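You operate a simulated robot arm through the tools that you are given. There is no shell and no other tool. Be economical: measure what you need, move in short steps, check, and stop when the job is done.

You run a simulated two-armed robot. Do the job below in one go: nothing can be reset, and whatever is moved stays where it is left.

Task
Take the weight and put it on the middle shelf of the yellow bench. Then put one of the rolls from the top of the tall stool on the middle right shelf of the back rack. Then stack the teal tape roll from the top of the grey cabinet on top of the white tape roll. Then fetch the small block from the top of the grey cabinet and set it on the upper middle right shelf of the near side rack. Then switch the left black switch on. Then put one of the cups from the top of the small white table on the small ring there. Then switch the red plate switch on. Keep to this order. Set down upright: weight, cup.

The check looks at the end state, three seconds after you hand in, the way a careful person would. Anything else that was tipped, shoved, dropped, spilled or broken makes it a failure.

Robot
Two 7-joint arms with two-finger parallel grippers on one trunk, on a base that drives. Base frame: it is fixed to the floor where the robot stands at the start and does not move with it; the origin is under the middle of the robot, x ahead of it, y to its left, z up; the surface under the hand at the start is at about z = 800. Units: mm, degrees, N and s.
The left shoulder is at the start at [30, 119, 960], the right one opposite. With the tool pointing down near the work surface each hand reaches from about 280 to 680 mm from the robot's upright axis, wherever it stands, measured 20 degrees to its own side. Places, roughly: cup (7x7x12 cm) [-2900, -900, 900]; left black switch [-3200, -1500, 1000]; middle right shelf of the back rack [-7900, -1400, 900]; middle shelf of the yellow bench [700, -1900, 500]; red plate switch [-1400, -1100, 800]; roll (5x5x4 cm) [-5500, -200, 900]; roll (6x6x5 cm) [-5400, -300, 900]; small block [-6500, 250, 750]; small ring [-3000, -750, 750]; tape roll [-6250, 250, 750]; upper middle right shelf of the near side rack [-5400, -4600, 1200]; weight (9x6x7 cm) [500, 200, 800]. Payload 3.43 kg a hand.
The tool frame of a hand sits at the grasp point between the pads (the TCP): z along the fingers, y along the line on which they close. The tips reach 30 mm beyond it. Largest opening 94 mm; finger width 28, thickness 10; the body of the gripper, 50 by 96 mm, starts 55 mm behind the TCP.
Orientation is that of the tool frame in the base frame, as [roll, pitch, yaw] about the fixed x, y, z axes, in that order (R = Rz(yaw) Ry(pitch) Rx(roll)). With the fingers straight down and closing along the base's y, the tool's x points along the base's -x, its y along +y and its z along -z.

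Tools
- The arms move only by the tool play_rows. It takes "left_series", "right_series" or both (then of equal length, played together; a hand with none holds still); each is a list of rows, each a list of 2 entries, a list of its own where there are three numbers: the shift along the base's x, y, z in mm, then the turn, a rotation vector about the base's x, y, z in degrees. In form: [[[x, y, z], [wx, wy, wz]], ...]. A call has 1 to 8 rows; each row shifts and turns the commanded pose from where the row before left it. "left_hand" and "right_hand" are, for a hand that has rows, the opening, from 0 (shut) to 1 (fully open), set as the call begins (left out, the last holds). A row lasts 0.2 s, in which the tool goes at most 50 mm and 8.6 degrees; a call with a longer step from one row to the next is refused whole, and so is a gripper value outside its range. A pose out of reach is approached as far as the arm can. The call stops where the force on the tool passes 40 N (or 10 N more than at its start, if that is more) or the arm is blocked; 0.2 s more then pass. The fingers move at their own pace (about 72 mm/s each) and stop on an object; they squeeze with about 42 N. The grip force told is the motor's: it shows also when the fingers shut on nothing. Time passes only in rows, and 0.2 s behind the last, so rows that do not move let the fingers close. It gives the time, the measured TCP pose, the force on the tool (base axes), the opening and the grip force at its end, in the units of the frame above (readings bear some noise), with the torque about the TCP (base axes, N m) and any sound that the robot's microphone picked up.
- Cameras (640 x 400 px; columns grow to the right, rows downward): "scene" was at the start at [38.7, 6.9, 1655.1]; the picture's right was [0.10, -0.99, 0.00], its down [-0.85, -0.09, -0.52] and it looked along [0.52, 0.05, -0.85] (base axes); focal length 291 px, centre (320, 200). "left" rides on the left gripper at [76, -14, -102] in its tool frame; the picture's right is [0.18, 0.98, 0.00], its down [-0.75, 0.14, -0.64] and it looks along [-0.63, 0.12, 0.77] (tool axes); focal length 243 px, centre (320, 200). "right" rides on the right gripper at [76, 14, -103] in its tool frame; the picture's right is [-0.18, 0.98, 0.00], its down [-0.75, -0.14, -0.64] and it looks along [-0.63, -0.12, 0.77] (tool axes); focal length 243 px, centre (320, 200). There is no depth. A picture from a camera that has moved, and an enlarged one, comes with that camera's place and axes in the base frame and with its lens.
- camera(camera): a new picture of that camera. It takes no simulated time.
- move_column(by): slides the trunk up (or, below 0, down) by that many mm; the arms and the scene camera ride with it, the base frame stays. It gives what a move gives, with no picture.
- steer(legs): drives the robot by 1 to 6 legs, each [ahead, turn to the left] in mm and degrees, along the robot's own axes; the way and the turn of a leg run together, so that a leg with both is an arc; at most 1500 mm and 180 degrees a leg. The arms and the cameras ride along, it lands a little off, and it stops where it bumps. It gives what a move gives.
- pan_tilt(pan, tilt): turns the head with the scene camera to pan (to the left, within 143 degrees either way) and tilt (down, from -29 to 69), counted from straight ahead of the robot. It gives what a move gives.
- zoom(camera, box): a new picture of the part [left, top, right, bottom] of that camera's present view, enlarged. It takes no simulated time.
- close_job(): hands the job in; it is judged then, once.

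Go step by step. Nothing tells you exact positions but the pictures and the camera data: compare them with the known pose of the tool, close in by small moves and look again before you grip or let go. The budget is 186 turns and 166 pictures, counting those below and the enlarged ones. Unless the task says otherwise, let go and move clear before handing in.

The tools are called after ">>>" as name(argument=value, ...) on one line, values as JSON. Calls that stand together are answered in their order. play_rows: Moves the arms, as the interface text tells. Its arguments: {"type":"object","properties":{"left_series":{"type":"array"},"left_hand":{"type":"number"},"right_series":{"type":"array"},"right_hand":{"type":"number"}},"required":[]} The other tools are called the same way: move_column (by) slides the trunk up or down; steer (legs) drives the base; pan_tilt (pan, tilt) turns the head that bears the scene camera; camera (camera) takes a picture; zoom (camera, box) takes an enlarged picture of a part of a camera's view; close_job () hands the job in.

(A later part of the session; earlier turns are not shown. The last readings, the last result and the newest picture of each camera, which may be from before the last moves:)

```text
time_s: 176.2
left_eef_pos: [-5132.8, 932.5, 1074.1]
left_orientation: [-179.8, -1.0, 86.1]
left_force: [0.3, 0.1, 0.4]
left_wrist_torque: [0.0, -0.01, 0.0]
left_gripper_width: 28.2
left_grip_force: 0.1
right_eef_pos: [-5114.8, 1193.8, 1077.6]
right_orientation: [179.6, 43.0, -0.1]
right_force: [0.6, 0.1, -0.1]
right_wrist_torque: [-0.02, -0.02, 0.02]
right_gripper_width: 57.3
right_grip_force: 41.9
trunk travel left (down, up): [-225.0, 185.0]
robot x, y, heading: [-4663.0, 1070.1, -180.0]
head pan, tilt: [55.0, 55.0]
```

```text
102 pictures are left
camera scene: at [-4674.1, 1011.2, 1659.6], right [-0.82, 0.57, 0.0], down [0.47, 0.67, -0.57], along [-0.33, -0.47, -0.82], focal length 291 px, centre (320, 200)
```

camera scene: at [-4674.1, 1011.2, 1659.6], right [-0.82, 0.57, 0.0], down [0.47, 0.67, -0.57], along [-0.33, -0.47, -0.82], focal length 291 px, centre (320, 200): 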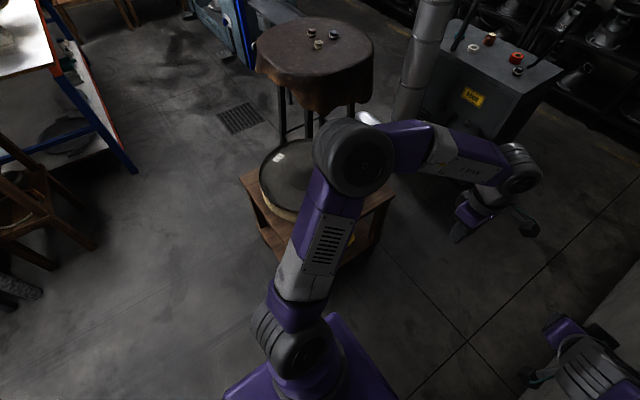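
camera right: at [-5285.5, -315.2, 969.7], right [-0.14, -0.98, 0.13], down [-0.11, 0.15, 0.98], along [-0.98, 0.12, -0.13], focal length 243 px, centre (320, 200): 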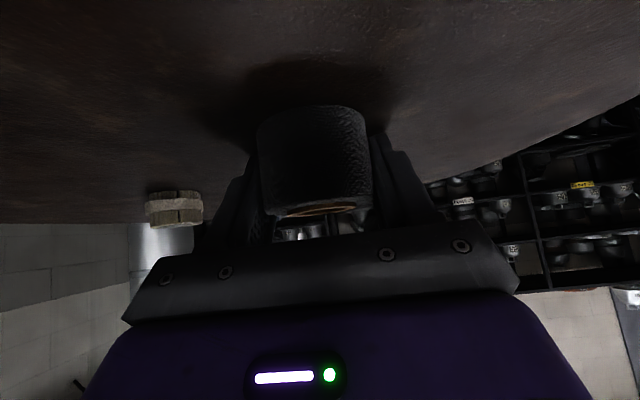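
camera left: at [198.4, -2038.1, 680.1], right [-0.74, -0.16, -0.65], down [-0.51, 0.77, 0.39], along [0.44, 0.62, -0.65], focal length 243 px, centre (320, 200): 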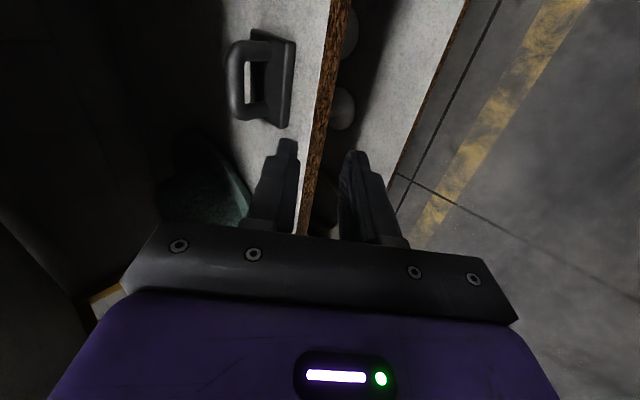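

The passage runs from y≈580 to 1530. I'll shift slightly left while driving through, and go past the Hot cabinet (back edge x≈-6690) to x≈-7150 in front of the racks.

>>> steer(legs=[[0, 3.8], [1200, 0], [0, -4], [600, 0]])

>>> pan_tilt(pan=15, tilt=30)

>>> camera(camera="scene")

```text
time_s: 186.1
left_eef_pos: [-6909.3, 863.0, 1074.6]
left_orientation: [-179.7, -1.0, 85.5]
left_force: [0.6, -0.5, 1.1]
left_wrist_torque: [-0.02, -0.04, -0.03]
left_gripper_width: 28.1
left_grip_force: 0.0
right_eef_pos: [-6889.5, 1124.2, 1078.2]
right_orientation: [179.6, 43.0, -0.7]
right_force: [-0.3, -0.2, 0.0]
right_wrist_torque: [-0.01, 0.01, 0.01]
right_gripper_width: 57.1
right_grip_force: 42.3
trunk travel left (down, up): [-225.0, 185.0]
robot x, y, heading: [-6439.9, 997.3, 179.5]
head pan, tilt: [55.0, 55.0]
```

```text
time_s: 187.2
left_eef_pos: [-6910.0, 863.1, 1074.4]
left_orientation: [-179.8, -0.9, 85.5]
left_force: [-0.6, 0.3, -0.8]
left_wrist_torque: [0.0, -0.01, -0.04]
left_gripper_width: 28.0
left_grip_force: 0.0
right_eef_pos: [-6889.6, 1123.7, 1078.2]
right_orientation: [179.5, 43.0, -0.8]
right_force: [0.1, 0.0, -1.3]
right_wrist_torque: [-0.03, 0.0, 0.01]
right_gripper_width: 57.1
right_grip_force: 41.7
trunk travel left (down, up): [-225.0, 185.0]
robot x, y, heading: [-6436.1, 995.5, 179.5]
head pan, tilt: [15.0, 30.0]
```

```text
101 pictures are left
camera scene: at [-6494.8, 972.0, 1695.6], right [-0.25, 0.97, 0.0], down [0.48, 0.13, -0.87], along [-0.84, -0.22, -0.5], focal length 291 px, centre (320, 200)
```

scene: 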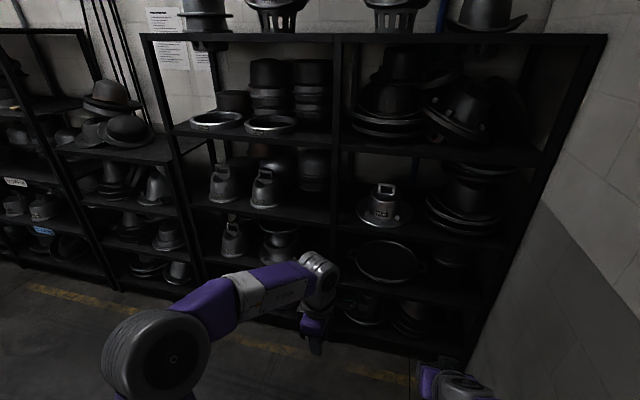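

I'll advance to x≈-7080 and measure the gap between the cabinet's back and the racks before turning south.

>>> steer(legs=[[640, 0], [0, 60]])

>>> pan_tilt(pan=35, tilt=42)

>>> camera(camera="scene")

```text
time_s: 193.4
left_eef_pos: [-7202.7, 526.8, 1075.2]
left_orientation: [-179.7, -0.8, 145.5]
left_force: [-0.1, 0.1, 0.1]
left_wrist_torque: [-0.01, -0.02, 0.02]
left_gripper_width: 28.1
left_grip_force: 0.0
right_eef_pos: [-7420.7, 673.3, 1078.0]
right_orientation: [179.5, 42.9, 59.4]
right_force: [0.7, 0.2, -0.6]
right_wrist_torque: [0.02, 0.0, -0.04]
right_gripper_width: 57.1
right_grip_force: 41.9
trunk travel left (down, up): [-225.0, 185.0]
robot x, y, heading: [-7081.4, 997.9, -120.4]
head pan, tilt: [15.0, 30.0]
```

```text
time_s: 194.2
left_eef_pos: [-7204.7, 525.4, 1074.5]
left_orientation: [-179.8, -1.0, 145.5]
left_force: [0.1, -0.5, 0.7]
left_wrist_torque: [-0.01, 0.01, 0.02]
left_gripper_width: 28.0
left_grip_force: 0.1
right_eef_pos: [-7419.7, 674.1, 1079.2]
right_orientation: [179.5, 43.0, 59.3]
right_force: [-0.3, -0.1, -0.8]
right_wrist_torque: [0.04, 0.0, 0.02]
right_gripper_width: 56.6
right_grip_force: 41.8
trunk travel left (down, up): [-225.0, 185.0]
robot x, y, heading: [-7087.1, 1000.2, -120.3]
head pan, tilt: [35.0, 42.0]
```

```text
100 pictures are left
camera scene: at [-7060.8, 942.6, 1677.4], right [-1.0, -0.08, 0.0], down [-0.05, 0.67, -0.74], along [0.06, -0.74, -0.67], focal length 291 px, centre (320, 200)
```

scene: 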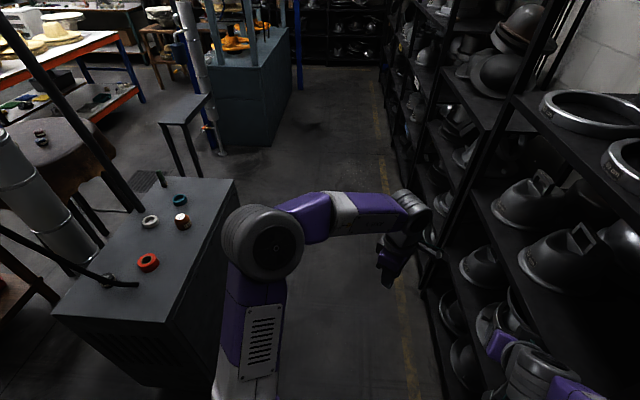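

The gap is about 1060 mm, centred at x≈-7085, right where I am. I'll drive south past the cabinet, then face the rack near y≈-1530.

>>> steer(legs=[[0, 30.3], [1250, 0], [0, 4], [1280, 0], [0, -94]])

>>> pan_tilt(pan=0, tilt=35)

>>> camera(camera="scene")

>>> camera(camera="right")

```text
time_s: 212.6
left_eef_pos: [-7547.3, -1669.6, 1074.4]
left_orientation: [-179.8, -0.9, 84.4]
left_force: [-0.1, -0.1, 0.3]
left_wrist_torque: [0.01, 0.01, -0.03]
left_gripper_width: 27.9
left_grip_force: 0.0
right_eef_pos: [-7520.9, -1407.6, 1078.1]
right_orientation: [179.5, 43.1, -1.8]
right_force: [-0.7, 0.5, -1.0]
right_wrist_torque: [0.01, 0.01, 0.0]
right_gripper_width: 57.1
right_grip_force: 41.7
trunk travel left (down, up): [-225.0, 185.0]
robot x, y, heading: [-7073.9, -1541.6, 178.6]
head pan, tilt: [35.0, 42.0]
```

```text
time_s: 213.6
left_eef_pos: [-7546.8, -1668.5, 1074.6]
left_orientation: [-179.8, -0.9, 84.4]
left_force: [-0.1, 0.1, -0.1]
left_wrist_torque: [0.02, -0.02, -0.03]
left_gripper_width: 28.2
left_grip_force: 0.0
right_eef_pos: [-7522.2, -1407.6, 1077.8]
right_orientation: [179.5, 43.1, -1.8]
right_force: [-0.1, 0.6, -0.4]
right_wrist_torque: [0.01, 0.0, 0.0]
right_gripper_width: 57.0
right_grip_force: 41.4
trunk travel left (down, up): [-225.0, 185.0]
robot x, y, heading: [-7073.6, -1541.8, 178.3]
head pan, tilt: [0.0, 35.0]
```

```text
99 pictures are left
camera scene: at [-7130.8, -1542.9, 1687.9], right [0.03, 1.0, 0.0], down [0.57, -0.02, -0.82], along [-0.82, 0.02, -0.57], focal length 291 px, centre (320, 200)
```

scene: 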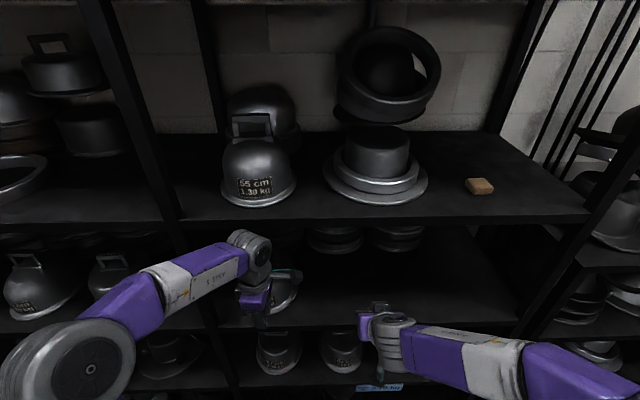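

```text
98 pictures are left
camera right: at [-7394.7, -1424.3, 1100.4], right [-0.16, -0.98, 0.13], down [-0.11, 0.15, 0.98], along [-0.98, 0.14, -0.13], focal length 243 px, centre (320, 200)
```

right: 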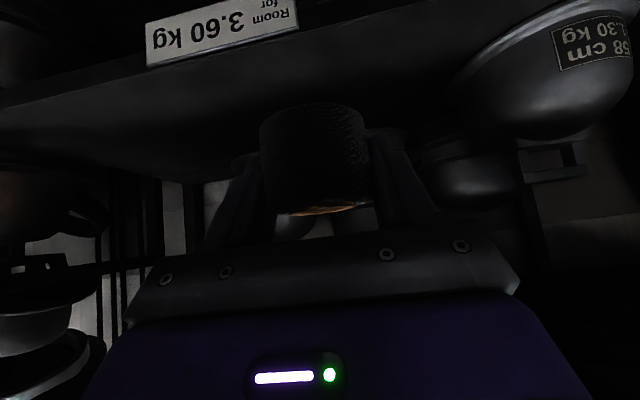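

The shelf at z≈899 (label "Room for 3.60 kg") is the target, and its front middle is free at y≈-1400. I'll extend the right hand in with about 25 mm clearance.

>>> play_rows(right_series=[[[0, 0, -35], [0, 0, 0]], [[0, 0, -35], [0, 0, 0]], [[0, 0, -35], [0, 0, 0]], [[-20, 0, -10], [0, 0, 0]], [[-20, 0, 0], [0, 0, 0]], [[0, 0, 0], [0, 0, 0]]])

>>> camera(camera="right")

>>> zoom(camera="scene", box=[260, 200, 540, 400])

```text
time_s: 215.0
left_eef_pos: [-7546.8, -1668.8, 1074.1]
left_orientation: [-179.7, -0.9, 84.4]
left_force: [-1.3, 0.6, 0.1]
left_wrist_torque: [0.0, -0.02, 0.03]
left_gripper_width: 28.0
left_grip_force: 0.2
right_eef_pos: [-7564.6, -1405.6, 965.2]
right_orientation: [179.5, 43.2, -1.9]
right_force: [1.0, -0.7, -0.7]
right_wrist_torque: [0.0, 0.0, 0.02]
right_gripper_width: 57.0
right_grip_force: 41.9
trunk travel left (down, up): [-225.0, 185.0]
robot x, y, heading: [-7074.7, -1544.3, 178.4]
head pan, tilt: [0.0, 35.0]
```

```text
97 pictures are left
camera right: at [-7436.5, -1422.7, 986.8], right [-0.16, -0.98, 0.13], down [-0.11, 0.15, 0.98], along [-0.98, 0.14, -0.13], focal length 243 px, centre (320, 200)
```

right: 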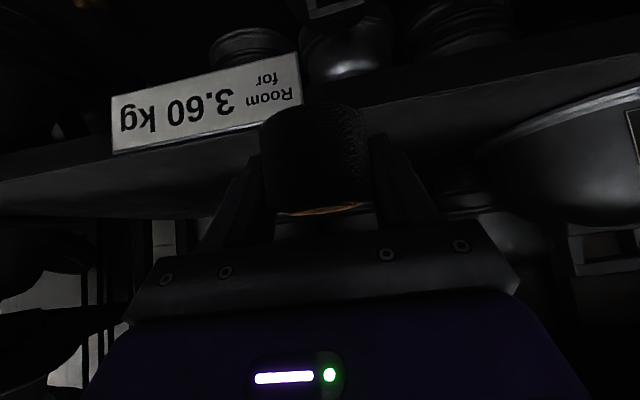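

```text
2.00 times, centred on (400, 300) of scene
camera zoom: at [-7130.5, -1542.9, 1687.9], right [0.03, 1.0, 0.0], down [0.57, -0.02, -0.82], along [-0.82, 0.02, -0.57], focal length 582 px, centre (160, 0)
```

zoom: 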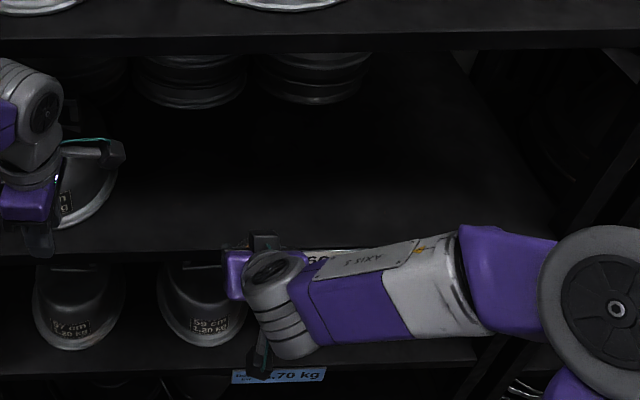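

The roll clears the shelf edge by about 25 mm. I'll slide it in to x≈-7695.

>>> play_rows(right_series=[[[-25, 0, 5], [0, 0, 0]], [[-30, 0, 0], [0, 0, 0]], [[-30, 0, 0], [0, 0, 0]], [[-30, 0, 0], [0, 0, 0]], [[-15, 0, 0], [0, 0, 0]], [[0, 0, 0], [0, 0, 0]]])

>>> camera(camera="right")

>>> zoom(camera="scene", box=[260, 200, 540, 400])

```text
time_s: 216.4
left_eef_pos: [-7547.9, -1667.5, 1074.2]
left_orientation: [-179.8, -1.0, 84.4]
left_force: [0.8, -0.8, 0.2]
left_wrist_torque: [0.0, 0.01, 0.0]
left_gripper_width: 28.2
left_grip_force: 0.1
right_eef_pos: [-7691.6, -1406.1, 967.7]
right_orientation: [179.5, 43.0, -1.8]
right_force: [-0.1, 0.4, -0.4]
right_wrist_torque: [0.01, -0.02, -0.01]
right_gripper_width: 57.2
right_grip_force: 41.9
trunk travel left (down, up): [-225.0, 185.0]
robot x, y, heading: [-7074.6, -1546.9, 178.4]
head pan, tilt: [0.0, 35.0]
```

```text
95 pictures are left
camera right: at [-7565.6, -1423.7, 989.6], right [-0.16, -0.98, 0.13], down [-0.11, 0.15, 0.98], along [-0.98, 0.14, -0.13], focal length 243 px, centre (320, 200)
```

right: 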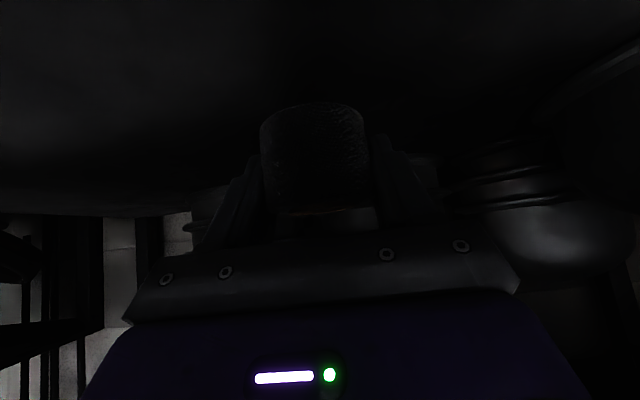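

```text
2.00 times, centred on (400, 300) of scene
camera zoom: at [-7130.7, -1542.8, 1687.9], right [0.03, 1.0, 0.0], down [0.57, -0.02, -0.82], along [-0.82, 0.02, -0.57], focal length 582 px, centre (160, 0)
```

zoom: 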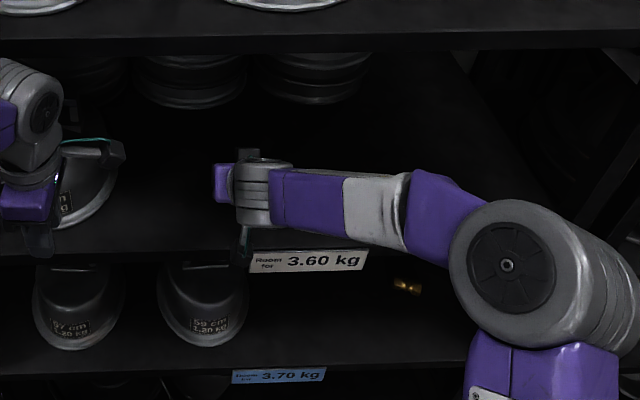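

The roll is inside the shelf past the edge. I'll lower it to contact.

>>> play_rows(right_series=[[[0, 0, -12], [0, 0, 0]], [[0, 0, -8], [0, 0, 0]], [[0, 0, -4], [0, 0, 0]], [[0, 0, -4], [0, 0, 0]], [[0, 0, -3], [0, 0, 0]], [[0, 0, -3], [0, 0, 0]], [[0, 0, -3], [0, 0, 0]], [[0, 0, -3], [0, 0, 0]]])

```text
time_s: 218.2
left_eef_pos: [-7545.9, -1668.4, 1075.3]
left_orientation: [-179.6, -1.0, 84.4]
left_force: [-0.4, 0.9, 0.4]
left_wrist_torque: [0.03, 0.01, 0.0]
left_gripper_width: 28.3
left_grip_force: 0.0
right_eef_pos: [-7692.1, -1408.4, 930.9]
right_orientation: [179.5, 43.6, -1.8]
right_force: [1.9, 2.0, 22.7]
right_wrist_torque: [0.13, -0.65, 0.03]
right_gripper_width: 57.0
right_grip_force: 41.7
trunk travel left (down, up): [-225.0, 185.0]
robot x, y, heading: [-7074.4, -1544.2, 178.4]
head pan, tilt: [0.0, 35.0]
```

Contact. I'll ease up, open, and withdraw.

>>> play_rows(right_series=[[[0, 0, 2.5], [0, 0, 0]], [[0, 0, 0], [0, 0, 0]]])

>>> play_rows(right_series=[[[0, 0, 0], [0, 0, 0]], [[0, 0, 0], [0, 0, 0]], [[0, 0, 0], [0, 0, 0]]], right_hand=1)

>>> play_rows(right_series=[[[10, 0, 12], [0, 0, 0]], [[20, 0, 22], [0, 0, 0]], [[25, 0, 25], [0, 0, 0]], [[40, 0, 15], [0, 0, 0]], [[45, 0, 10], [0, 0, 0]], [[40, 0, 30], [0, 0, 0]]])

>>> camera(camera="right")

>>> zoom(camera="scene", box=[260, 200, 540, 400])

```text
time_s: 218.8
left_eef_pos: [-7545.6, -1669.3, 1075.3]
left_orientation: [-179.7, -0.9, 84.3]
left_force: [0.5, 0.1, 0.7]
left_wrist_torque: [0.05, -0.01, 0.0]
left_gripper_width: 28.1
left_grip_force: 0.1
right_eef_pos: [-7692.1, -1407.8, 932.0]
right_orientation: [179.5, 43.3, -1.7]
right_force: [-6.0, -0.6, 20.2]
right_wrist_torque: [0.07, -0.21, 0.02]
right_gripper_width: 57.3
right_grip_force: 42.1
trunk travel left (down, up): [-225.0, 185.0]
robot x, y, heading: [-7075.5, -1541.7, 178.6]
head pan, tilt: [0.0, 35.0]
```

```text
time_s: 219.6
left_eef_pos: [-7545.2, -1669.8, 1073.9]
left_orientation: [-179.6, -1.0, 84.4]
left_force: [0.6, 0.4, -0.2]
left_wrist_torque: [0.03, -0.03, 0.02]
left_gripper_width: 28.2
left_grip_force: 0.1
right_eef_pos: [-7690.7, -1411.5, 933.5]
right_orientation: [179.3, 43.1, -1.7]
right_force: [5.0, -14.7, 18.0]
right_wrist_torque: [0.31, 0.02, -0.1]
right_gripper_width: 85.4
right_grip_force: 0.1
trunk travel left (down, up): [-225.0, 185.0]
robot x, y, heading: [-7071.6, -1545.8, 178.3]
head pan, tilt: [0.0, 35.0]
```

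```text
time_s: 221.0
left_eef_pos: [-7545.7, -1669.2, 1075.2]
left_orientation: [-179.7, -1.0, 84.4]
left_force: [1.4, -0.2, 0.7]
left_wrist_torque: [0.02, 0.04, -0.02]
left_gripper_width: 28.2
left_grip_force: 0.0
right_eef_pos: [-7511.0, -1409.0, 1044.0]
right_orientation: [179.5, 43.1, -1.8]
right_force: [-0.1, -1.0, -0.2]
right_wrist_torque: [0.03, 0.03, 0.0]
right_gripper_width: 94.0
right_grip_force: 0.1
trunk travel left (down, up): [-225.0, 185.0]
robot x, y, heading: [-7074.9, -1543.9, 178.2]
head pan, tilt: [0.0, 35.0]
```

```text
93 pictures are left
camera right: at [-7384.0, -1425.6, 1066.4], right [-0.16, -0.98, 0.13], down [-0.11, 0.15, 0.98], along [-0.98, 0.14, -0.13], focal length 243 px, centre (320, 200)
```

right: 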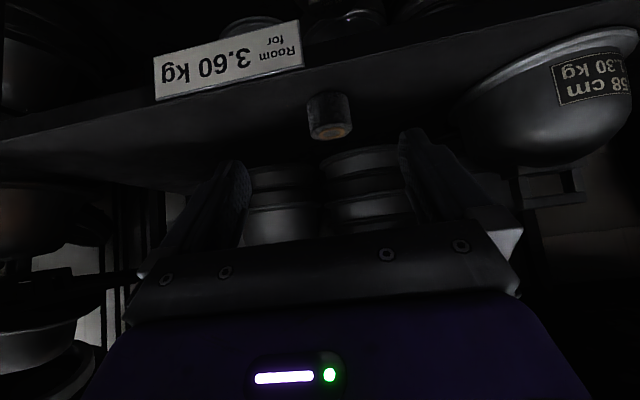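

```text
2.00 times, centred on (400, 300) of scene
camera zoom: at [-7128.2, -1543.7, 1688.0], right [0.03, 1.0, 0.0], down [0.57, -0.02, -0.82], along [-0.82, 0.02, -0.57], focal length 582 px, centre (160, 0)
```

zoom: 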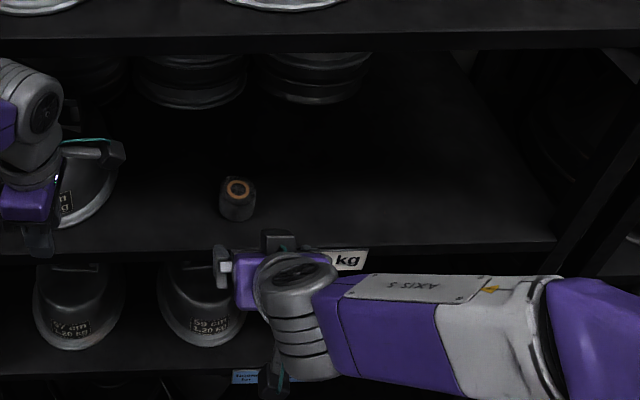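

The roll stands on the middle right shelf. Next are the items on the grey cabinet, which I'll reach from its west side. First I'll reset the right hand, then drive there.

>>> play_rows(right_series=[[[20, 0, 5], [0, -8.6, 0]], [[20, 0, 5], [0, -8.6, 0]], [[20, 0, 5], [0, -8.6, 0]], [[10, 0, 5], [0, -8.6, 0]], [[10, 0, 5], [0, -8.6, 0]]])

>>> steer(legs=[[0, -88.4], [1000, 0], [680, 0], [0, -90]])

>>> pan_tilt(pan=0, tilt=48)

>>> camera(camera="scene")

```text
time_s: 222.2
left_eef_pos: [-7547.8, -1667.0, 1075.2]
left_orientation: [-179.8, -0.9, 84.4]
left_force: [0.2, -0.4, -0.5]
left_wrist_torque: [-0.01, 0.01, -0.03]
left_gripper_width: 28.5
left_grip_force: 0.1
right_eef_pos: [-7431.6, -1406.8, 1070.2]
right_orientation: [-179.3, -0.1, -1.3]
right_force: [1.1, 0.3, -0.3]
right_wrist_torque: [0.0, 0.04, 0.0]
right_gripper_width: 93.9
right_grip_force: 0.0
trunk travel left (down, up): [-225.0, 185.0]
robot x, y, heading: [-7074.8, -1542.7, 178.2]
head pan, tilt: [0.0, 35.0]
```

```text
time_s: 238.2
left_eef_pos: [-6651.6, 298.5, 1074.8]
left_orientation: [-179.6, -0.8, -92.2]
left_force: [0.0, 0.0, 1.4]
left_wrist_torque: [0.01, 0.03, -0.02]
left_gripper_width: 28.4
left_grip_force: 0.1
right_eef_pos: [-6754.2, 29.5, 1070.5]
right_orientation: [-179.4, -0.1, -178.0]
right_force: [0.2, -0.8, -0.8]
right_wrist_torque: [0.0, 0.01, -0.01]
right_gripper_width: 94.0
right_grip_force: 0.1
trunk travel left (down, up): [-225.0, 185.0]
robot x, y, heading: [-7116.5, 146.0, 1.6]
head pan, tilt: [0.0, 35.0]
```

```text
time_s: 239.0
left_eef_pos: [-6651.5, 296.8, 1074.9]
left_orientation: [-179.6, -0.9, -92.2]
left_force: [-1.1, -0.3, -0.4]
left_wrist_torque: [0.03, 0.02, -0.03]
left_gripper_width: 28.0
left_grip_force: 0.1
right_eef_pos: [-6752.4, 30.2, 1070.5]
right_orientation: [-179.3, 0.0, -178.0]
right_force: [-0.4, -0.3, 0.2]
right_wrist_torque: [-0.03, -0.01, -0.04]
right_gripper_width: 94.0
right_grip_force: 0.0
trunk travel left (down, up): [-225.0, 185.0]
robot x, y, heading: [-7117.1, 147.2, 1.6]
head pan, tilt: [0.0, 48.0]
```

```text
91 pictures are left
camera scene: at [-7067.2, 147.5, 1668.9], right [0.03, -1.0, 0.0], down [-0.74, -0.02, -0.67], along [0.67, 0.02, -0.74], focal length 291 px, centre (320, 200)
```

scene: 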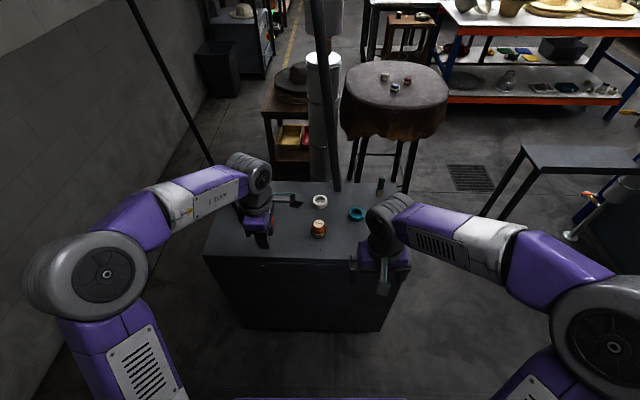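

>>> zoom(camera="scene", box=[200, 160, 440, 280])

>>> camera(camera="left")

>>> camera(camera="right")

```text
2.67 times, centred on (320, 220) of scene
camera zoom: at [-7067.2, 147.5, 1668.9], right [0.03, -1.0, 0.0], down [-0.74, -0.02, -0.67], along [0.67, 0.02, -0.74], focal length 776 px, centre (320, 147)
```

zoom: 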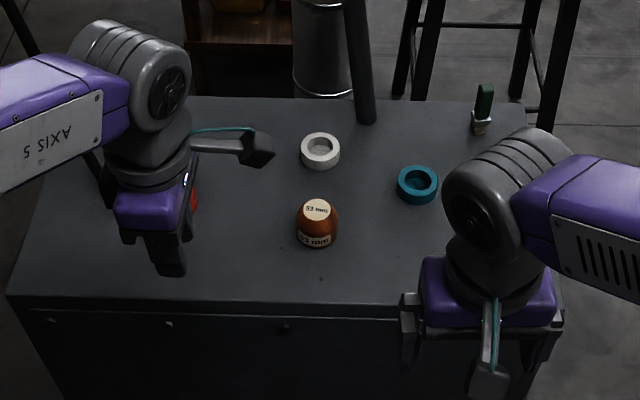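

```text
89 pictures are left
camera left: at [-6640.6, 223.3, 1179.0], right [-0.99, -0.15, 0.0], down [-0.11, 0.77, 0.63], along [-0.09, 0.62, -0.78], focal length 243 px, centre (320, 200)
```

left: 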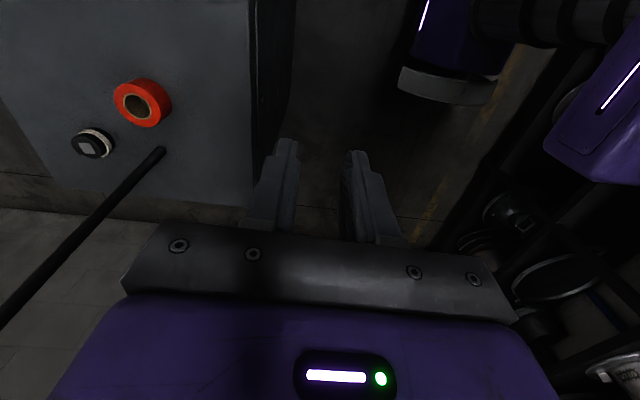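

```text
88 pictures are left
camera right: at [-6826.9, 43.3, 1171.5], right [0.15, 0.99, -0.01], down [0.76, -0.11, 0.64], along [0.64, -0.11, -0.76], focal length 243 px, centre (320, 200)
```

right: 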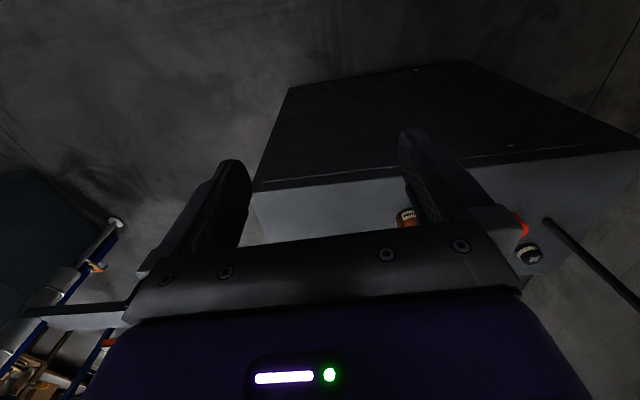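

On the cabinet I see the teal tape at about [-6357, 29], the white tape at about [-6293, 171], and a brown labelled mini hat block at about [-6436, 171]. The top is at z≈800. I'll drive closer.

>>> steer(legs=[[0, -1.6], [210, 0]])

>>> camera(camera="right")

>>> zoom(camera="scene", box=[200, 160, 440, 320])

```text
time_s: 241.0
left_eef_pos: [-6439.9, 286.0, 1074.4]
left_orientation: [-179.8, -1.0, -93.7]
left_force: [0.3, 0.6, 0.9]
left_wrist_torque: [0.03, 0.06, -0.03]
left_gripper_width: 28.3
left_grip_force: 0.1
right_eef_pos: [-6547.1, 21.5, 1070.0]
right_orientation: [-179.3, 0.0, -179.4]
right_force: [0.5, 0.1, -0.1]
right_wrist_torque: [-0.01, 0.0, -0.01]
right_gripper_width: 94.1
right_grip_force: 0.1
trunk travel left (down, up): [-225.0, 185.0]
robot x, y, heading: [-6914.8, 147.4, 0.3]
head pan, tilt: [0.0, 48.0]
```

```text
87 pictures are left
camera right: at [-6621.5, 36.6, 1171.4], right [0.17, 0.98, -0.01], down [0.75, -0.13, 0.64], along [0.63, -0.12, -0.77], focal length 243 px, centre (320, 200)
```

right: 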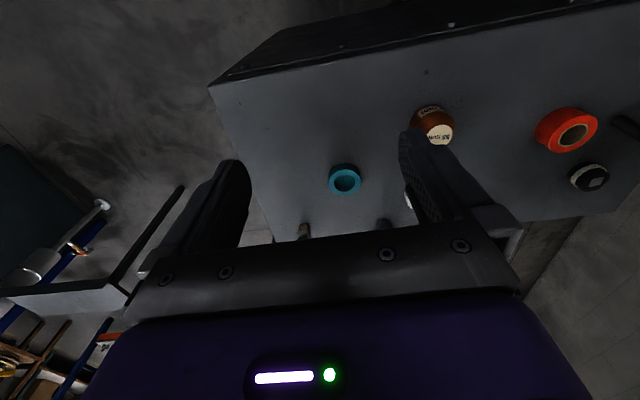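

```text
2.50 times, centred on (320, 240) of scene
camera zoom: at [-6858.6, 146.9, 1668.8], right [0.0, -1.0, 0.0], down [-0.74, 0.0, -0.67], along [0.67, 0.0, -0.74], focal length 728 px, centre (320, 100)
```

zoom: 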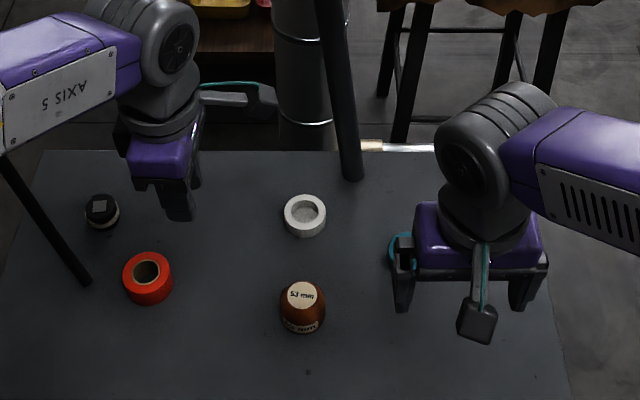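

The brown block is labelled "53 mm", so it is the small hat block. The teal roll reads as about [-6369, 33]. I'll move the right hand above it with a slight forward tilt.

>>> play_rows(right_series=[[[35, 2, -25], [0, -8.6, 0]], [[35, 2, -25], [0, -8.6, 0]], [[35, 2, -25], [0, 0, 0]], [[35, 3, -25], [0, 0, 0]], [[28, 2, -40], [0, 0, 0]], [[0, 0, 0], [0, 0, 0]]])

>>> camera(camera="right")

>>> zoom(camera="scene", box=[260, 160, 440, 300])

```text
time_s: 242.4
left_eef_pos: [-6441.2, 285.7, 1074.3]
left_orientation: [-179.8, -0.8, -93.8]
left_force: [-0.1, -0.4, 0.5]
left_wrist_torque: [0.01, -0.01, -0.01]
left_gripper_width: 28.3
left_grip_force: 0.1
right_eef_pos: [-6379.2, 30.2, 930.1]
right_orientation: [-179.1, 17.3, -179.3]
right_force: [-0.2, -0.5, 0.0]
right_wrist_torque: [0.01, -0.01, -0.01]
right_gripper_width: 93.9
right_grip_force: 0.0
trunk travel left (down, up): [-225.0, 185.0]
robot x, y, heading: [-6911.5, 148.4, 0.2]
head pan, tilt: [0.0, 48.0]
```

```text
85 pictures are left
camera right: at [-6481.8, 44.8, 1004.7], right [0.17, 0.98, 0.04], down [0.53, -0.13, 0.84], along [0.83, -0.12, -0.54], focal length 243 px, centre (320, 200)
```

right: 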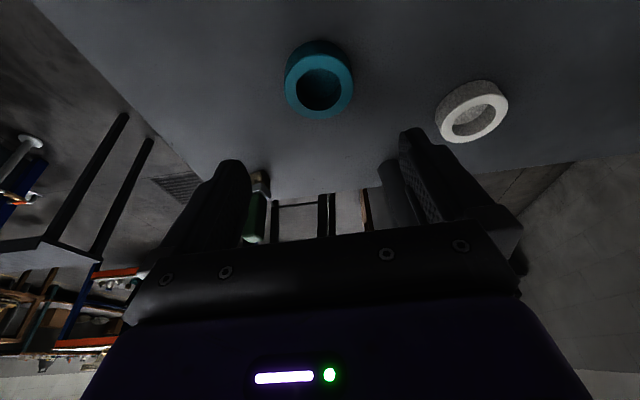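

```text
2.86 times, centred on (350, 230) of scene
camera zoom: at [-6860.7, 146.7, 1668.9], right [0.0, -1.0, 0.0], down [-0.74, 0.0, -0.67], along [0.67, 0.0, -0.74], focal length 832 px, centre (234, 114)
```

zoom: 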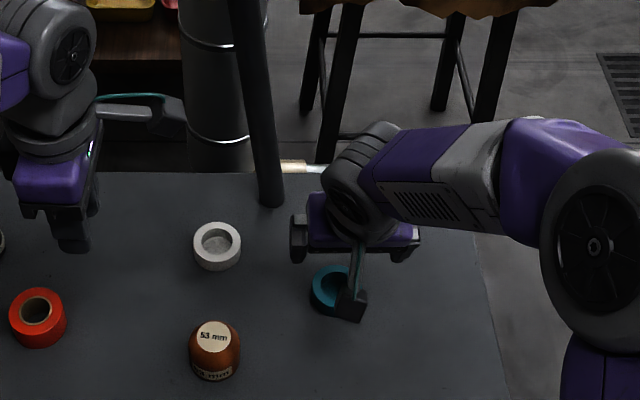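

I'm aligned over the teal roll. I'll lower with force watch.

>>> play_rows(right_series=[[[3, 3, -30], [0, 0, 0]], [[2, 0, -30], [0, 0, 0]], [[0, 0, -15], [0, 0, 0]], [[0, 0, 0], [0, 0, 0]]])

>>> camera(camera="right")

```text
time_s: 243.4
left_eef_pos: [-6441.1, 286.2, 1074.5]
left_orientation: [-179.6, -0.9, -93.8]
left_force: [-0.4, 0.0, -0.7]
left_wrist_torque: [-0.01, -0.04, -0.01]
left_gripper_width: 28.2
left_grip_force: 0.0
right_eef_pos: [-6376.1, 33.8, 855.0]
right_orientation: [-179.1, 17.3, -179.3]
right_force: [0.9, -0.6, -0.1]
right_wrist_torque: [0.01, -0.03, 0.0]
right_gripper_width: 94.0
right_grip_force: 0.0
trunk travel left (down, up): [-225.0, 185.0]
robot x, y, heading: [-6908.4, 147.1, 0.6]
head pan, tilt: [0.0, 48.0]
```

```text
83 pictures are left
camera right: at [-6477.6, 49.6, 929.4], right [0.17, 0.98, 0.04], down [0.53, -0.13, 0.84], along [0.83, -0.12, -0.54], focal length 243 px, centre (320, 200)
```

right: 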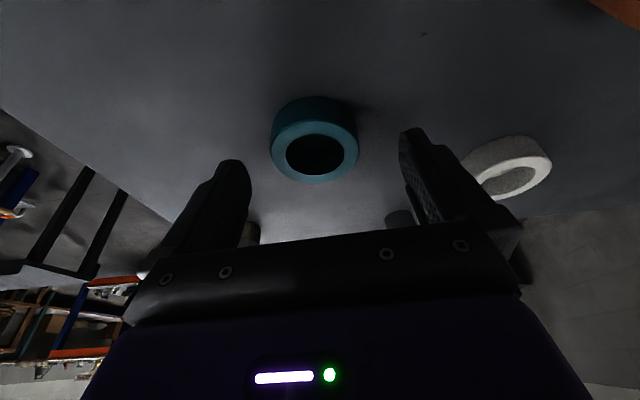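

>>> play_rows(right_series=[[[2, -1, -8], [0, 0, 0]], [[1, 0, -6], [0, 0, 0]], [[0, 0, -5], [0, 0, 0]], [[0, 0, -4], [0, 0, 0]], [[0, 0, 0], [0, 0, 0]]])

>>> play_rows(right_series=[[[0, 0, 0], [0, 0, 0]], [[0, 0, 0], [0, 0, 0]], [[0, 0, 0], [0, 0, 0]]], right_hand=0)

>>> camera(camera="right")

```text
time_s: 244.6
left_eef_pos: [-6441.0, 285.6, 1076.0]
left_orientation: [-179.6, -0.8, -93.7]
left_force: [0.1, 0.7, 0.8]
left_wrist_torque: [0.02, -0.01, 0.01]
left_gripper_width: 28.1
left_grip_force: 0.1
right_eef_pos: [-6372.7, 33.3, 833.2]
right_orientation: [-179.3, 17.5, -179.4]
right_force: [-3.9, -0.5, 14.9]
right_wrist_torque: [0.72, 0.23, 0.19]
right_gripper_width: 93.8
right_grip_force: 0.1
trunk travel left (down, up): [-225.0, 185.0]
robot x, y, heading: [-6907.0, 148.7, 0.4]
head pan, tilt: [0.0, 48.0]
```

```text
time_s: 245.4
left_eef_pos: [-6441.1, 287.6, 1075.6]
left_orientation: [-179.8, -0.8, -93.7]
left_force: [-0.5, 0.2, -0.3]
left_wrist_torque: [-0.01, 0.04, -0.01]
left_gripper_width: 28.3
left_grip_force: 0.1
right_eef_pos: [-6371.5, 34.7, 833.2]
right_orientation: [-179.1, 17.5, -179.4]
right_force: [-2.4, 5.2, 18.4]
right_wrist_torque: [0.7, 0.03, 0.01]
right_gripper_width: 56.2
right_grip_force: 41.9
trunk travel left (down, up): [-225.0, 185.0]
robot x, y, heading: [-6907.3, 147.1, 0.2]
head pan, tilt: [0.0, 48.0]
```

```text
82 pictures are left
camera right: at [-6473.6, 49.2, 907.1], right [0.17, 0.98, 0.04], down [0.53, -0.13, 0.84], along [0.83, -0.12, -0.54], focal length 243 px, centre (320, 200)
```

right: 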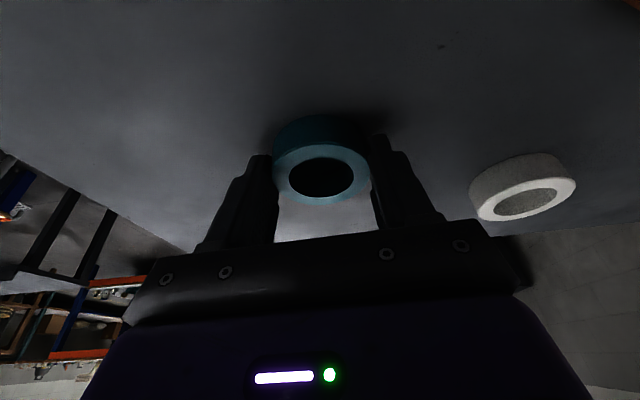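

The teal roll is gripped at 56 mm. I'll lift it and move toward the white roll, then refine.

>>> play_rows(right_series=[[[0, 0, 10], [0, 0, 0]], [[0, 0, 30], [0, 0, 0]], [[0, 0, 40], [0, 0, 0]], [[5, 40, 0], [0, 0, 0]], [[10, 45, 0], [0, 0, 0]], [[0, 0, 0], [0, 0, 0]]])

>>> camera(camera="right")

>>> zoom(camera="scene", box=[240, 160, 420, 300])

```text
time_s: 246.8
left_eef_pos: [-6441.0, 286.0, 1074.7]
left_orientation: [-179.8, -0.9, -93.7]
left_force: [-0.6, -0.8, -0.2]
left_wrist_torque: [-0.03, 0.01, 0.02]
left_gripper_width: 28.2
left_grip_force: 0.0
right_eef_pos: [-6358.8, 119.8, 911.8]
right_orientation: [-179.1, 17.2, -179.5]
right_force: [-0.7, 0.5, 0.0]
right_wrist_torque: [0.02, -0.02, 0.01]
right_gripper_width: 55.7
right_grip_force: 42.0
trunk travel left (down, up): [-225.0, 185.0]
robot x, y, heading: [-6910.4, 151.4, 0.0]
head pan, tilt: [0.0, 48.0]
```

```text
81 pictures are left
camera right: at [-6459.7, 135.5, 986.5], right [0.17, 0.98, 0.04], down [0.53, -0.13, 0.84], along [0.83, -0.12, -0.54], focal length 243 px, centre (320, 200)
```

right: 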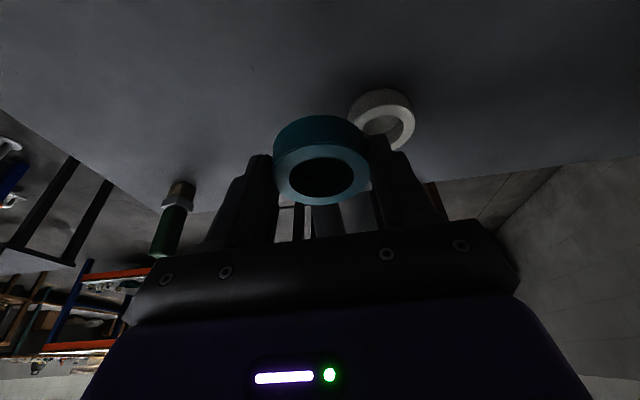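

```text
2.86 times, centred on (330, 230) of scene
camera zoom: at [-6859.6, 146.3, 1668.9], right [0.0, -1.0, 0.0], down [-0.74, 0.0, -0.67], along [0.67, 0.0, -0.74], focal length 832 px, centre (291, 114)
```

zoom: 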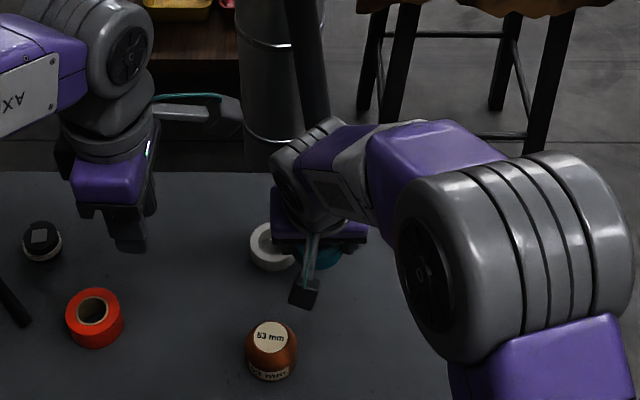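

The white roll reads as about [-6308, 171]. I'll move over it, moving the left hand away at the same time.

>>> play_rows(right_series=[[[0, 0, 0], [0, 0, 0]], [[16, 17, 0], [0, 0, 0]], [[16, 17, 0], [0, 0, 0]], [[17, 17, 0], [0, 0, 0]], [[0, 0, 0], [0, 0, 0]]], left_series=[[[-35, 15, 0], [0, 0, 0]], [[-35, 15, 0], [0, 0, 0]], [[-35, 10, 0], [0, 0, 0]], [[0, 0, 0], [0, 0, 0]], [[0, 0, 0], [0, 0, 0]]])

>>> camera(camera="right")

>>> zoom(camera="scene", box=[260, 160, 380, 260])

```text
time_s: 248.0
left_eef_pos: [-6543.5, 325.6, 1074.7]
left_orientation: [-179.6, -0.8, -93.7]
left_force: [-0.8, 0.1, -0.1]
left_wrist_torque: [-0.02, -0.01, 0.02]
left_gripper_width: 28.3
left_grip_force: 0.0
right_eef_pos: [-6308.5, 169.0, 911.8]
right_orientation: [-179.1, 17.3, -179.4]
right_force: [-0.1, -0.4, -1.3]
right_wrist_torque: [0.0, 0.01, 0.02]
right_gripper_width: 55.8
right_grip_force: 42.1
trunk travel left (down, up): [-225.0, 185.0]
robot x, y, heading: [-6908.0, 141.8, 0.3]
head pan, tilt: [0.0, 48.0]
```

```text
79 pictures are left
camera right: at [-6410.5, 184.7, 986.1], right [0.17, 0.98, 0.04], down [0.53, -0.13, 0.84], along [0.83, -0.12, -0.54], focal length 243 px, centre (320, 200)
```

right: 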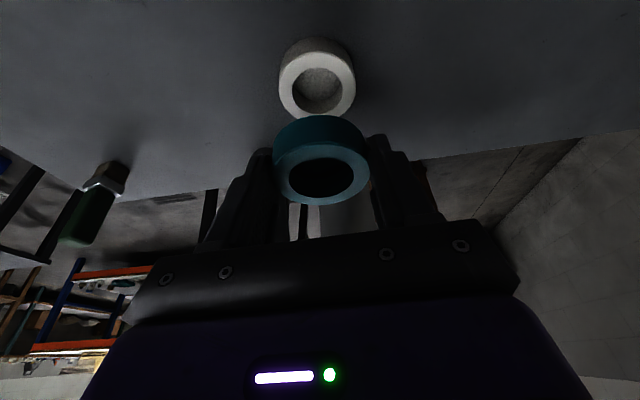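

```text
4.00 times, centred on (320, 210) of scene
camera zoom: at [-6860.7, 146.6, 1668.9], right [0.0, -1.0, 0.0], down [-0.74, 0.0, -0.67], along [0.67, 0.0, -0.74], focal length 1164 px, centre (320, 160)
```

zoom: 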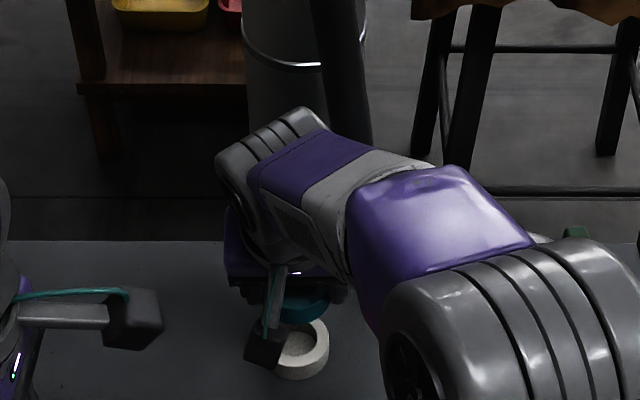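

I'm aligned within a couple of millimetres. I'll lower onto the white roll gently.

>>> play_rows(right_series=[[[-1, 2, -20], [0, 0, 0]], [[0, 0, -15], [0, 0, 0]], [[0, 0, -8], [0, 0, 0]], [[0, 0, -3], [0, 0, 0]], [[0, 0, -3], [0, 0, 0]], [[0, 0, 0], [0, 0, 0]]])

>>> camera(camera="right")

```text
time_s: 249.4
left_eef_pos: [-6544.5, 324.7, 1073.6]
left_orientation: [-179.7, -0.9, -93.7]
left_force: [0.2, 0.4, -0.2]
left_wrist_torque: [-0.03, 0.0, -0.01]
left_gripper_width: 28.2
left_grip_force: 0.3
right_eef_pos: [-6308.7, 173.6, 863.4]
right_orientation: [-179.1, 17.2, -179.4]
right_force: [-0.2, 0.3, -0.8]
right_wrist_torque: [0.02, 0.03, 0.0]
right_gripper_width: 55.9
right_grip_force: 41.8
trunk travel left (down, up): [-225.0, 185.0]
robot x, y, heading: [-6909.7, 148.4, 0.1]
head pan, tilt: [0.0, 48.0]
```

```text
77 pictures are left
camera right: at [-6410.6, 187.6, 937.2], right [0.17, 0.98, 0.04], down [0.53, -0.13, 0.84], along [0.83, -0.12, -0.54], focal length 243 px, centre (320, 200)
```

right: 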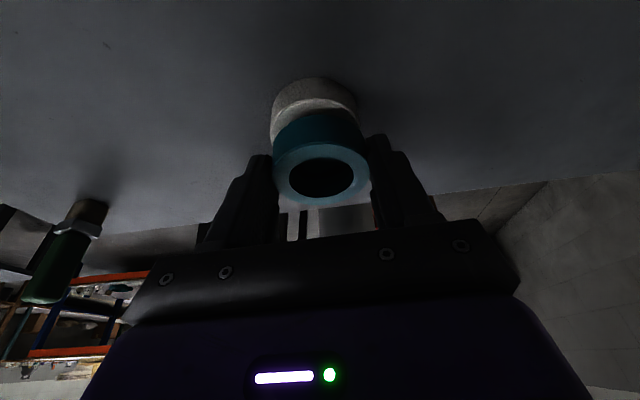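

The teal sits about 3–4 mm too far in +y, so I'll correct that and continue down to contact.

>>> play_rows(right_series=[[[0, -3.5, 0], [0, 0, 0]], [[0, 0, -3], [0, 0, 0]], [[0, 0, -2], [0, 0, 0]], [[0, 0, -2], [0, 0, 0]], [[0, 0, -2], [0, 0, 0]], [[0, 0, -2], [0, 0, 0]]])

>>> zoom(camera="right", box=[220, 60, 420, 220])

```text
time_s: 250.8
left_eef_pos: [-6545.0, 325.2, 1074.5]
left_orientation: [-179.8, -0.9, -93.6]
left_force: [0.4, -0.1, 0.3]
left_wrist_torque: [0.02, 0.01, -0.02]
left_gripper_width: 28.4
left_grip_force: 0.0
right_eef_pos: [-6308.2, 169.9, 855.0]
right_orientation: [-179.3, 17.6, -179.4]
right_force: [-1.3, -1.8, 14.3]
right_wrist_torque: [0.15, 0.18, 0.02]
right_gripper_width: 56.1
right_grip_force: 42.6
trunk travel left (down, up): [-225.0, 185.0]
robot x, y, heading: [-6908.6, 150.3, 0.5]
head pan, tilt: [0.0, 48.0]
```

```text
2.50 times, centred on (320, 140) of right
camera zoom: at [-6410.4, 184.1, 928.7], right [0.17, 0.98, 0.04], down [0.53, -0.13, 0.84], along [0.83, -0.12, -0.54], focal length 606 px, centre (320, 350)
```

zoom: 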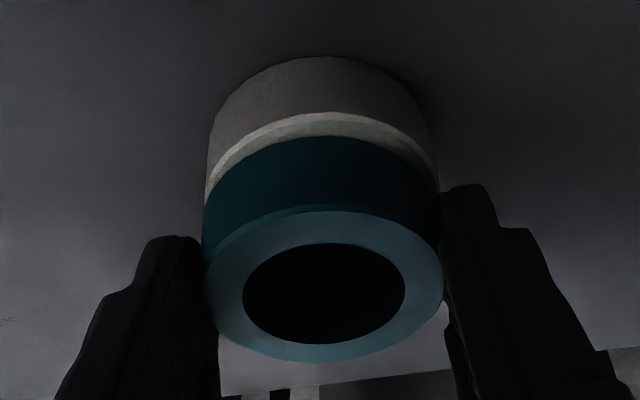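

Sideways it's centred, but the teal sits about 7 mm too far in +x. I'll lift slightly, correct, and set it down again.

>>> play_rows(right_series=[[[0, 0, 6], [0, 0, 0]], [[-7, 0, 0], [0, 0, 0]], [[0, 0, -3], [0, 0, 0]], [[0, 0, -2], [0, 0, 0]], [[0, 0, -2], [0, 0, 0]]])

>>> zoom(camera="right", box=[220, 60, 420, 220])

```text
time_s: 252.0
left_eef_pos: [-6545.9, 325.5, 1075.0]
left_orientation: [-179.5, -0.9, -93.7]
left_force: [0.4, -0.8, -0.8]
left_wrist_torque: [0.04, 0.01, 0.03]
left_gripper_width: 28.3
left_grip_force: 0.0
right_eef_pos: [-6315.0, 168.9, 855.6]
right_orientation: [-179.3, 17.6, -179.4]
right_force: [-4.3, -2.1, 19.6]
right_wrist_torque: [0.18, 0.01, 0.05]
right_gripper_width: 55.9
right_grip_force: 41.9
trunk travel left (down, up): [-225.0, 185.0]
robot x, y, heading: [-6908.9, 149.0, 0.3]
head pan, tilt: [0.0, 48.0]
```

```text
2.50 times, centred on (320, 140) of right
camera zoom: at [-6417.1, 184.5, 928.5], right [0.17, 0.98, 0.04], down [0.52, -0.13, 0.84], along [0.83, -0.12, -0.54], focal length 606 px, centre (320, 350)
```

zoom: 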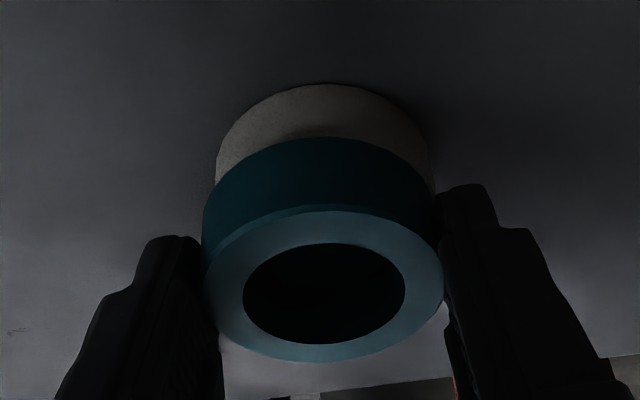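

Now it's aligned. I'll ease the pressure and release.

>>> play_rows(right_series=[[[0, 0, 1.5], [0, 0, 0]], [[0, 0, 0], [0, 0, 0]]])

>>> play_rows(right_series=[[[0, 0, 0], [0, 0, 0]], [[0, 0, 0], [0, 0, 0]], [[0, 0, 0], [0, 0, 0]]], right_hand=1)

>>> play_rows(right_series=[[[-3, 0, 12], [0, 0, 0]], [[-8, 0, 25], [0, 0, 0]], [[-12, 0, 40], [0, 0, 0]], [[-40, -20, 20], [0, 0, 0]], [[-40, -20, 0], [0, 0, 0]], [[-40, -20, 0], [0, 0, 0]]])

>>> camera(camera="right")

>>> zoom(camera="scene", box=[220, 160, 400, 300])

```text
time_s: 252.6
left_eef_pos: [-6545.6, 324.4, 1073.8]
left_orientation: [-179.6, -0.9, -93.7]
left_force: [-0.7, -0.7, -0.6]
left_wrist_torque: [-0.02, -0.02, 0.01]
left_gripper_width: 28.1
left_grip_force: 0.1
right_eef_pos: [-6314.8, 169.2, 855.5]
right_orientation: [-179.1, 17.5, -179.5]
right_force: [2.6, -0.9, 19.3]
right_wrist_torque: [0.33, -0.25, -0.03]
right_gripper_width: 55.9
right_grip_force: 42.8
trunk travel left (down, up): [-225.0, 185.0]
robot x, y, heading: [-6911.3, 145.6, 0.2]
head pan, tilt: [0.0, 48.0]
```

```text
time_s: 253.4
left_eef_pos: [-6544.3, 325.4, 1073.6]
left_orientation: [-179.6, -0.9, -93.7]
left_force: [0.2, -0.1, 0.4]
left_wrist_torque: [-0.01, 0.01, 0.03]
left_gripper_width: 28.1
left_grip_force: 0.1
right_eef_pos: [-6316.0, 168.8, 853.6]
right_orientation: [-179.1, 17.1, -179.4]
right_force: [0.2, 1.4, -0.7]
right_wrist_torque: [-0.01, 0.0, -0.02]
right_gripper_width: 93.9
right_grip_force: 0.0
trunk travel left (down, up): [-225.0, 185.0]
robot x, y, heading: [-6907.1, 147.1, 0.6]
head pan, tilt: [0.0, 48.0]
```

```text
time_s: 254.8
left_eef_pos: [-6544.6, 324.5, 1074.6]
left_orientation: [-179.7, -0.9, -93.7]
left_force: [-0.4, 0.4, -0.1]
left_wrist_torque: [-0.03, 0.0, 0.02]
left_gripper_width: 28.3
left_grip_force: 0.0
right_eef_pos: [-6455.5, 108.4, 949.1]
right_orientation: [-179.1, 17.3, -179.4]
right_force: [0.4, -0.1, 0.0]
right_wrist_torque: [0.03, 0.0, -0.01]
right_gripper_width: 93.8
right_grip_force: 0.0
trunk travel left (down, up): [-225.0, 185.0]
robot x, y, heading: [-6908.8, 148.4, 0.2]
head pan, tilt: [0.0, 48.0]
```

```text
74 pictures are left
camera right: at [-6557.8, 122.6, 1023.3], right [0.17, 0.98, 0.04], down [0.53, -0.13, 0.84], along [0.83, -0.12, -0.54], focal length 243 px, centre (320, 200)
```

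right: 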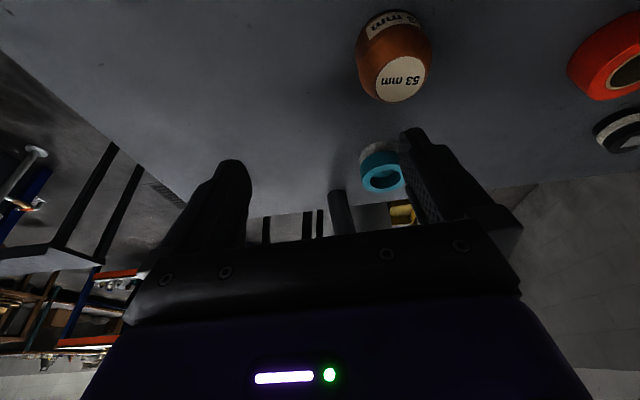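

```text
2.86 times, centred on (310, 230) of scene
camera zoom: at [-6861.0, 146.4, 1668.9], right [0.0, -1.0, 0.0], down [-0.74, 0.0, -0.67], along [0.67, 0.0, -0.74], focal length 832 px, centre (349, 114)
```

zoom: 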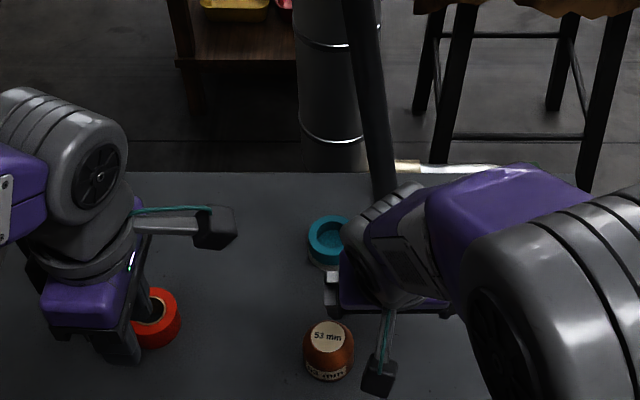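

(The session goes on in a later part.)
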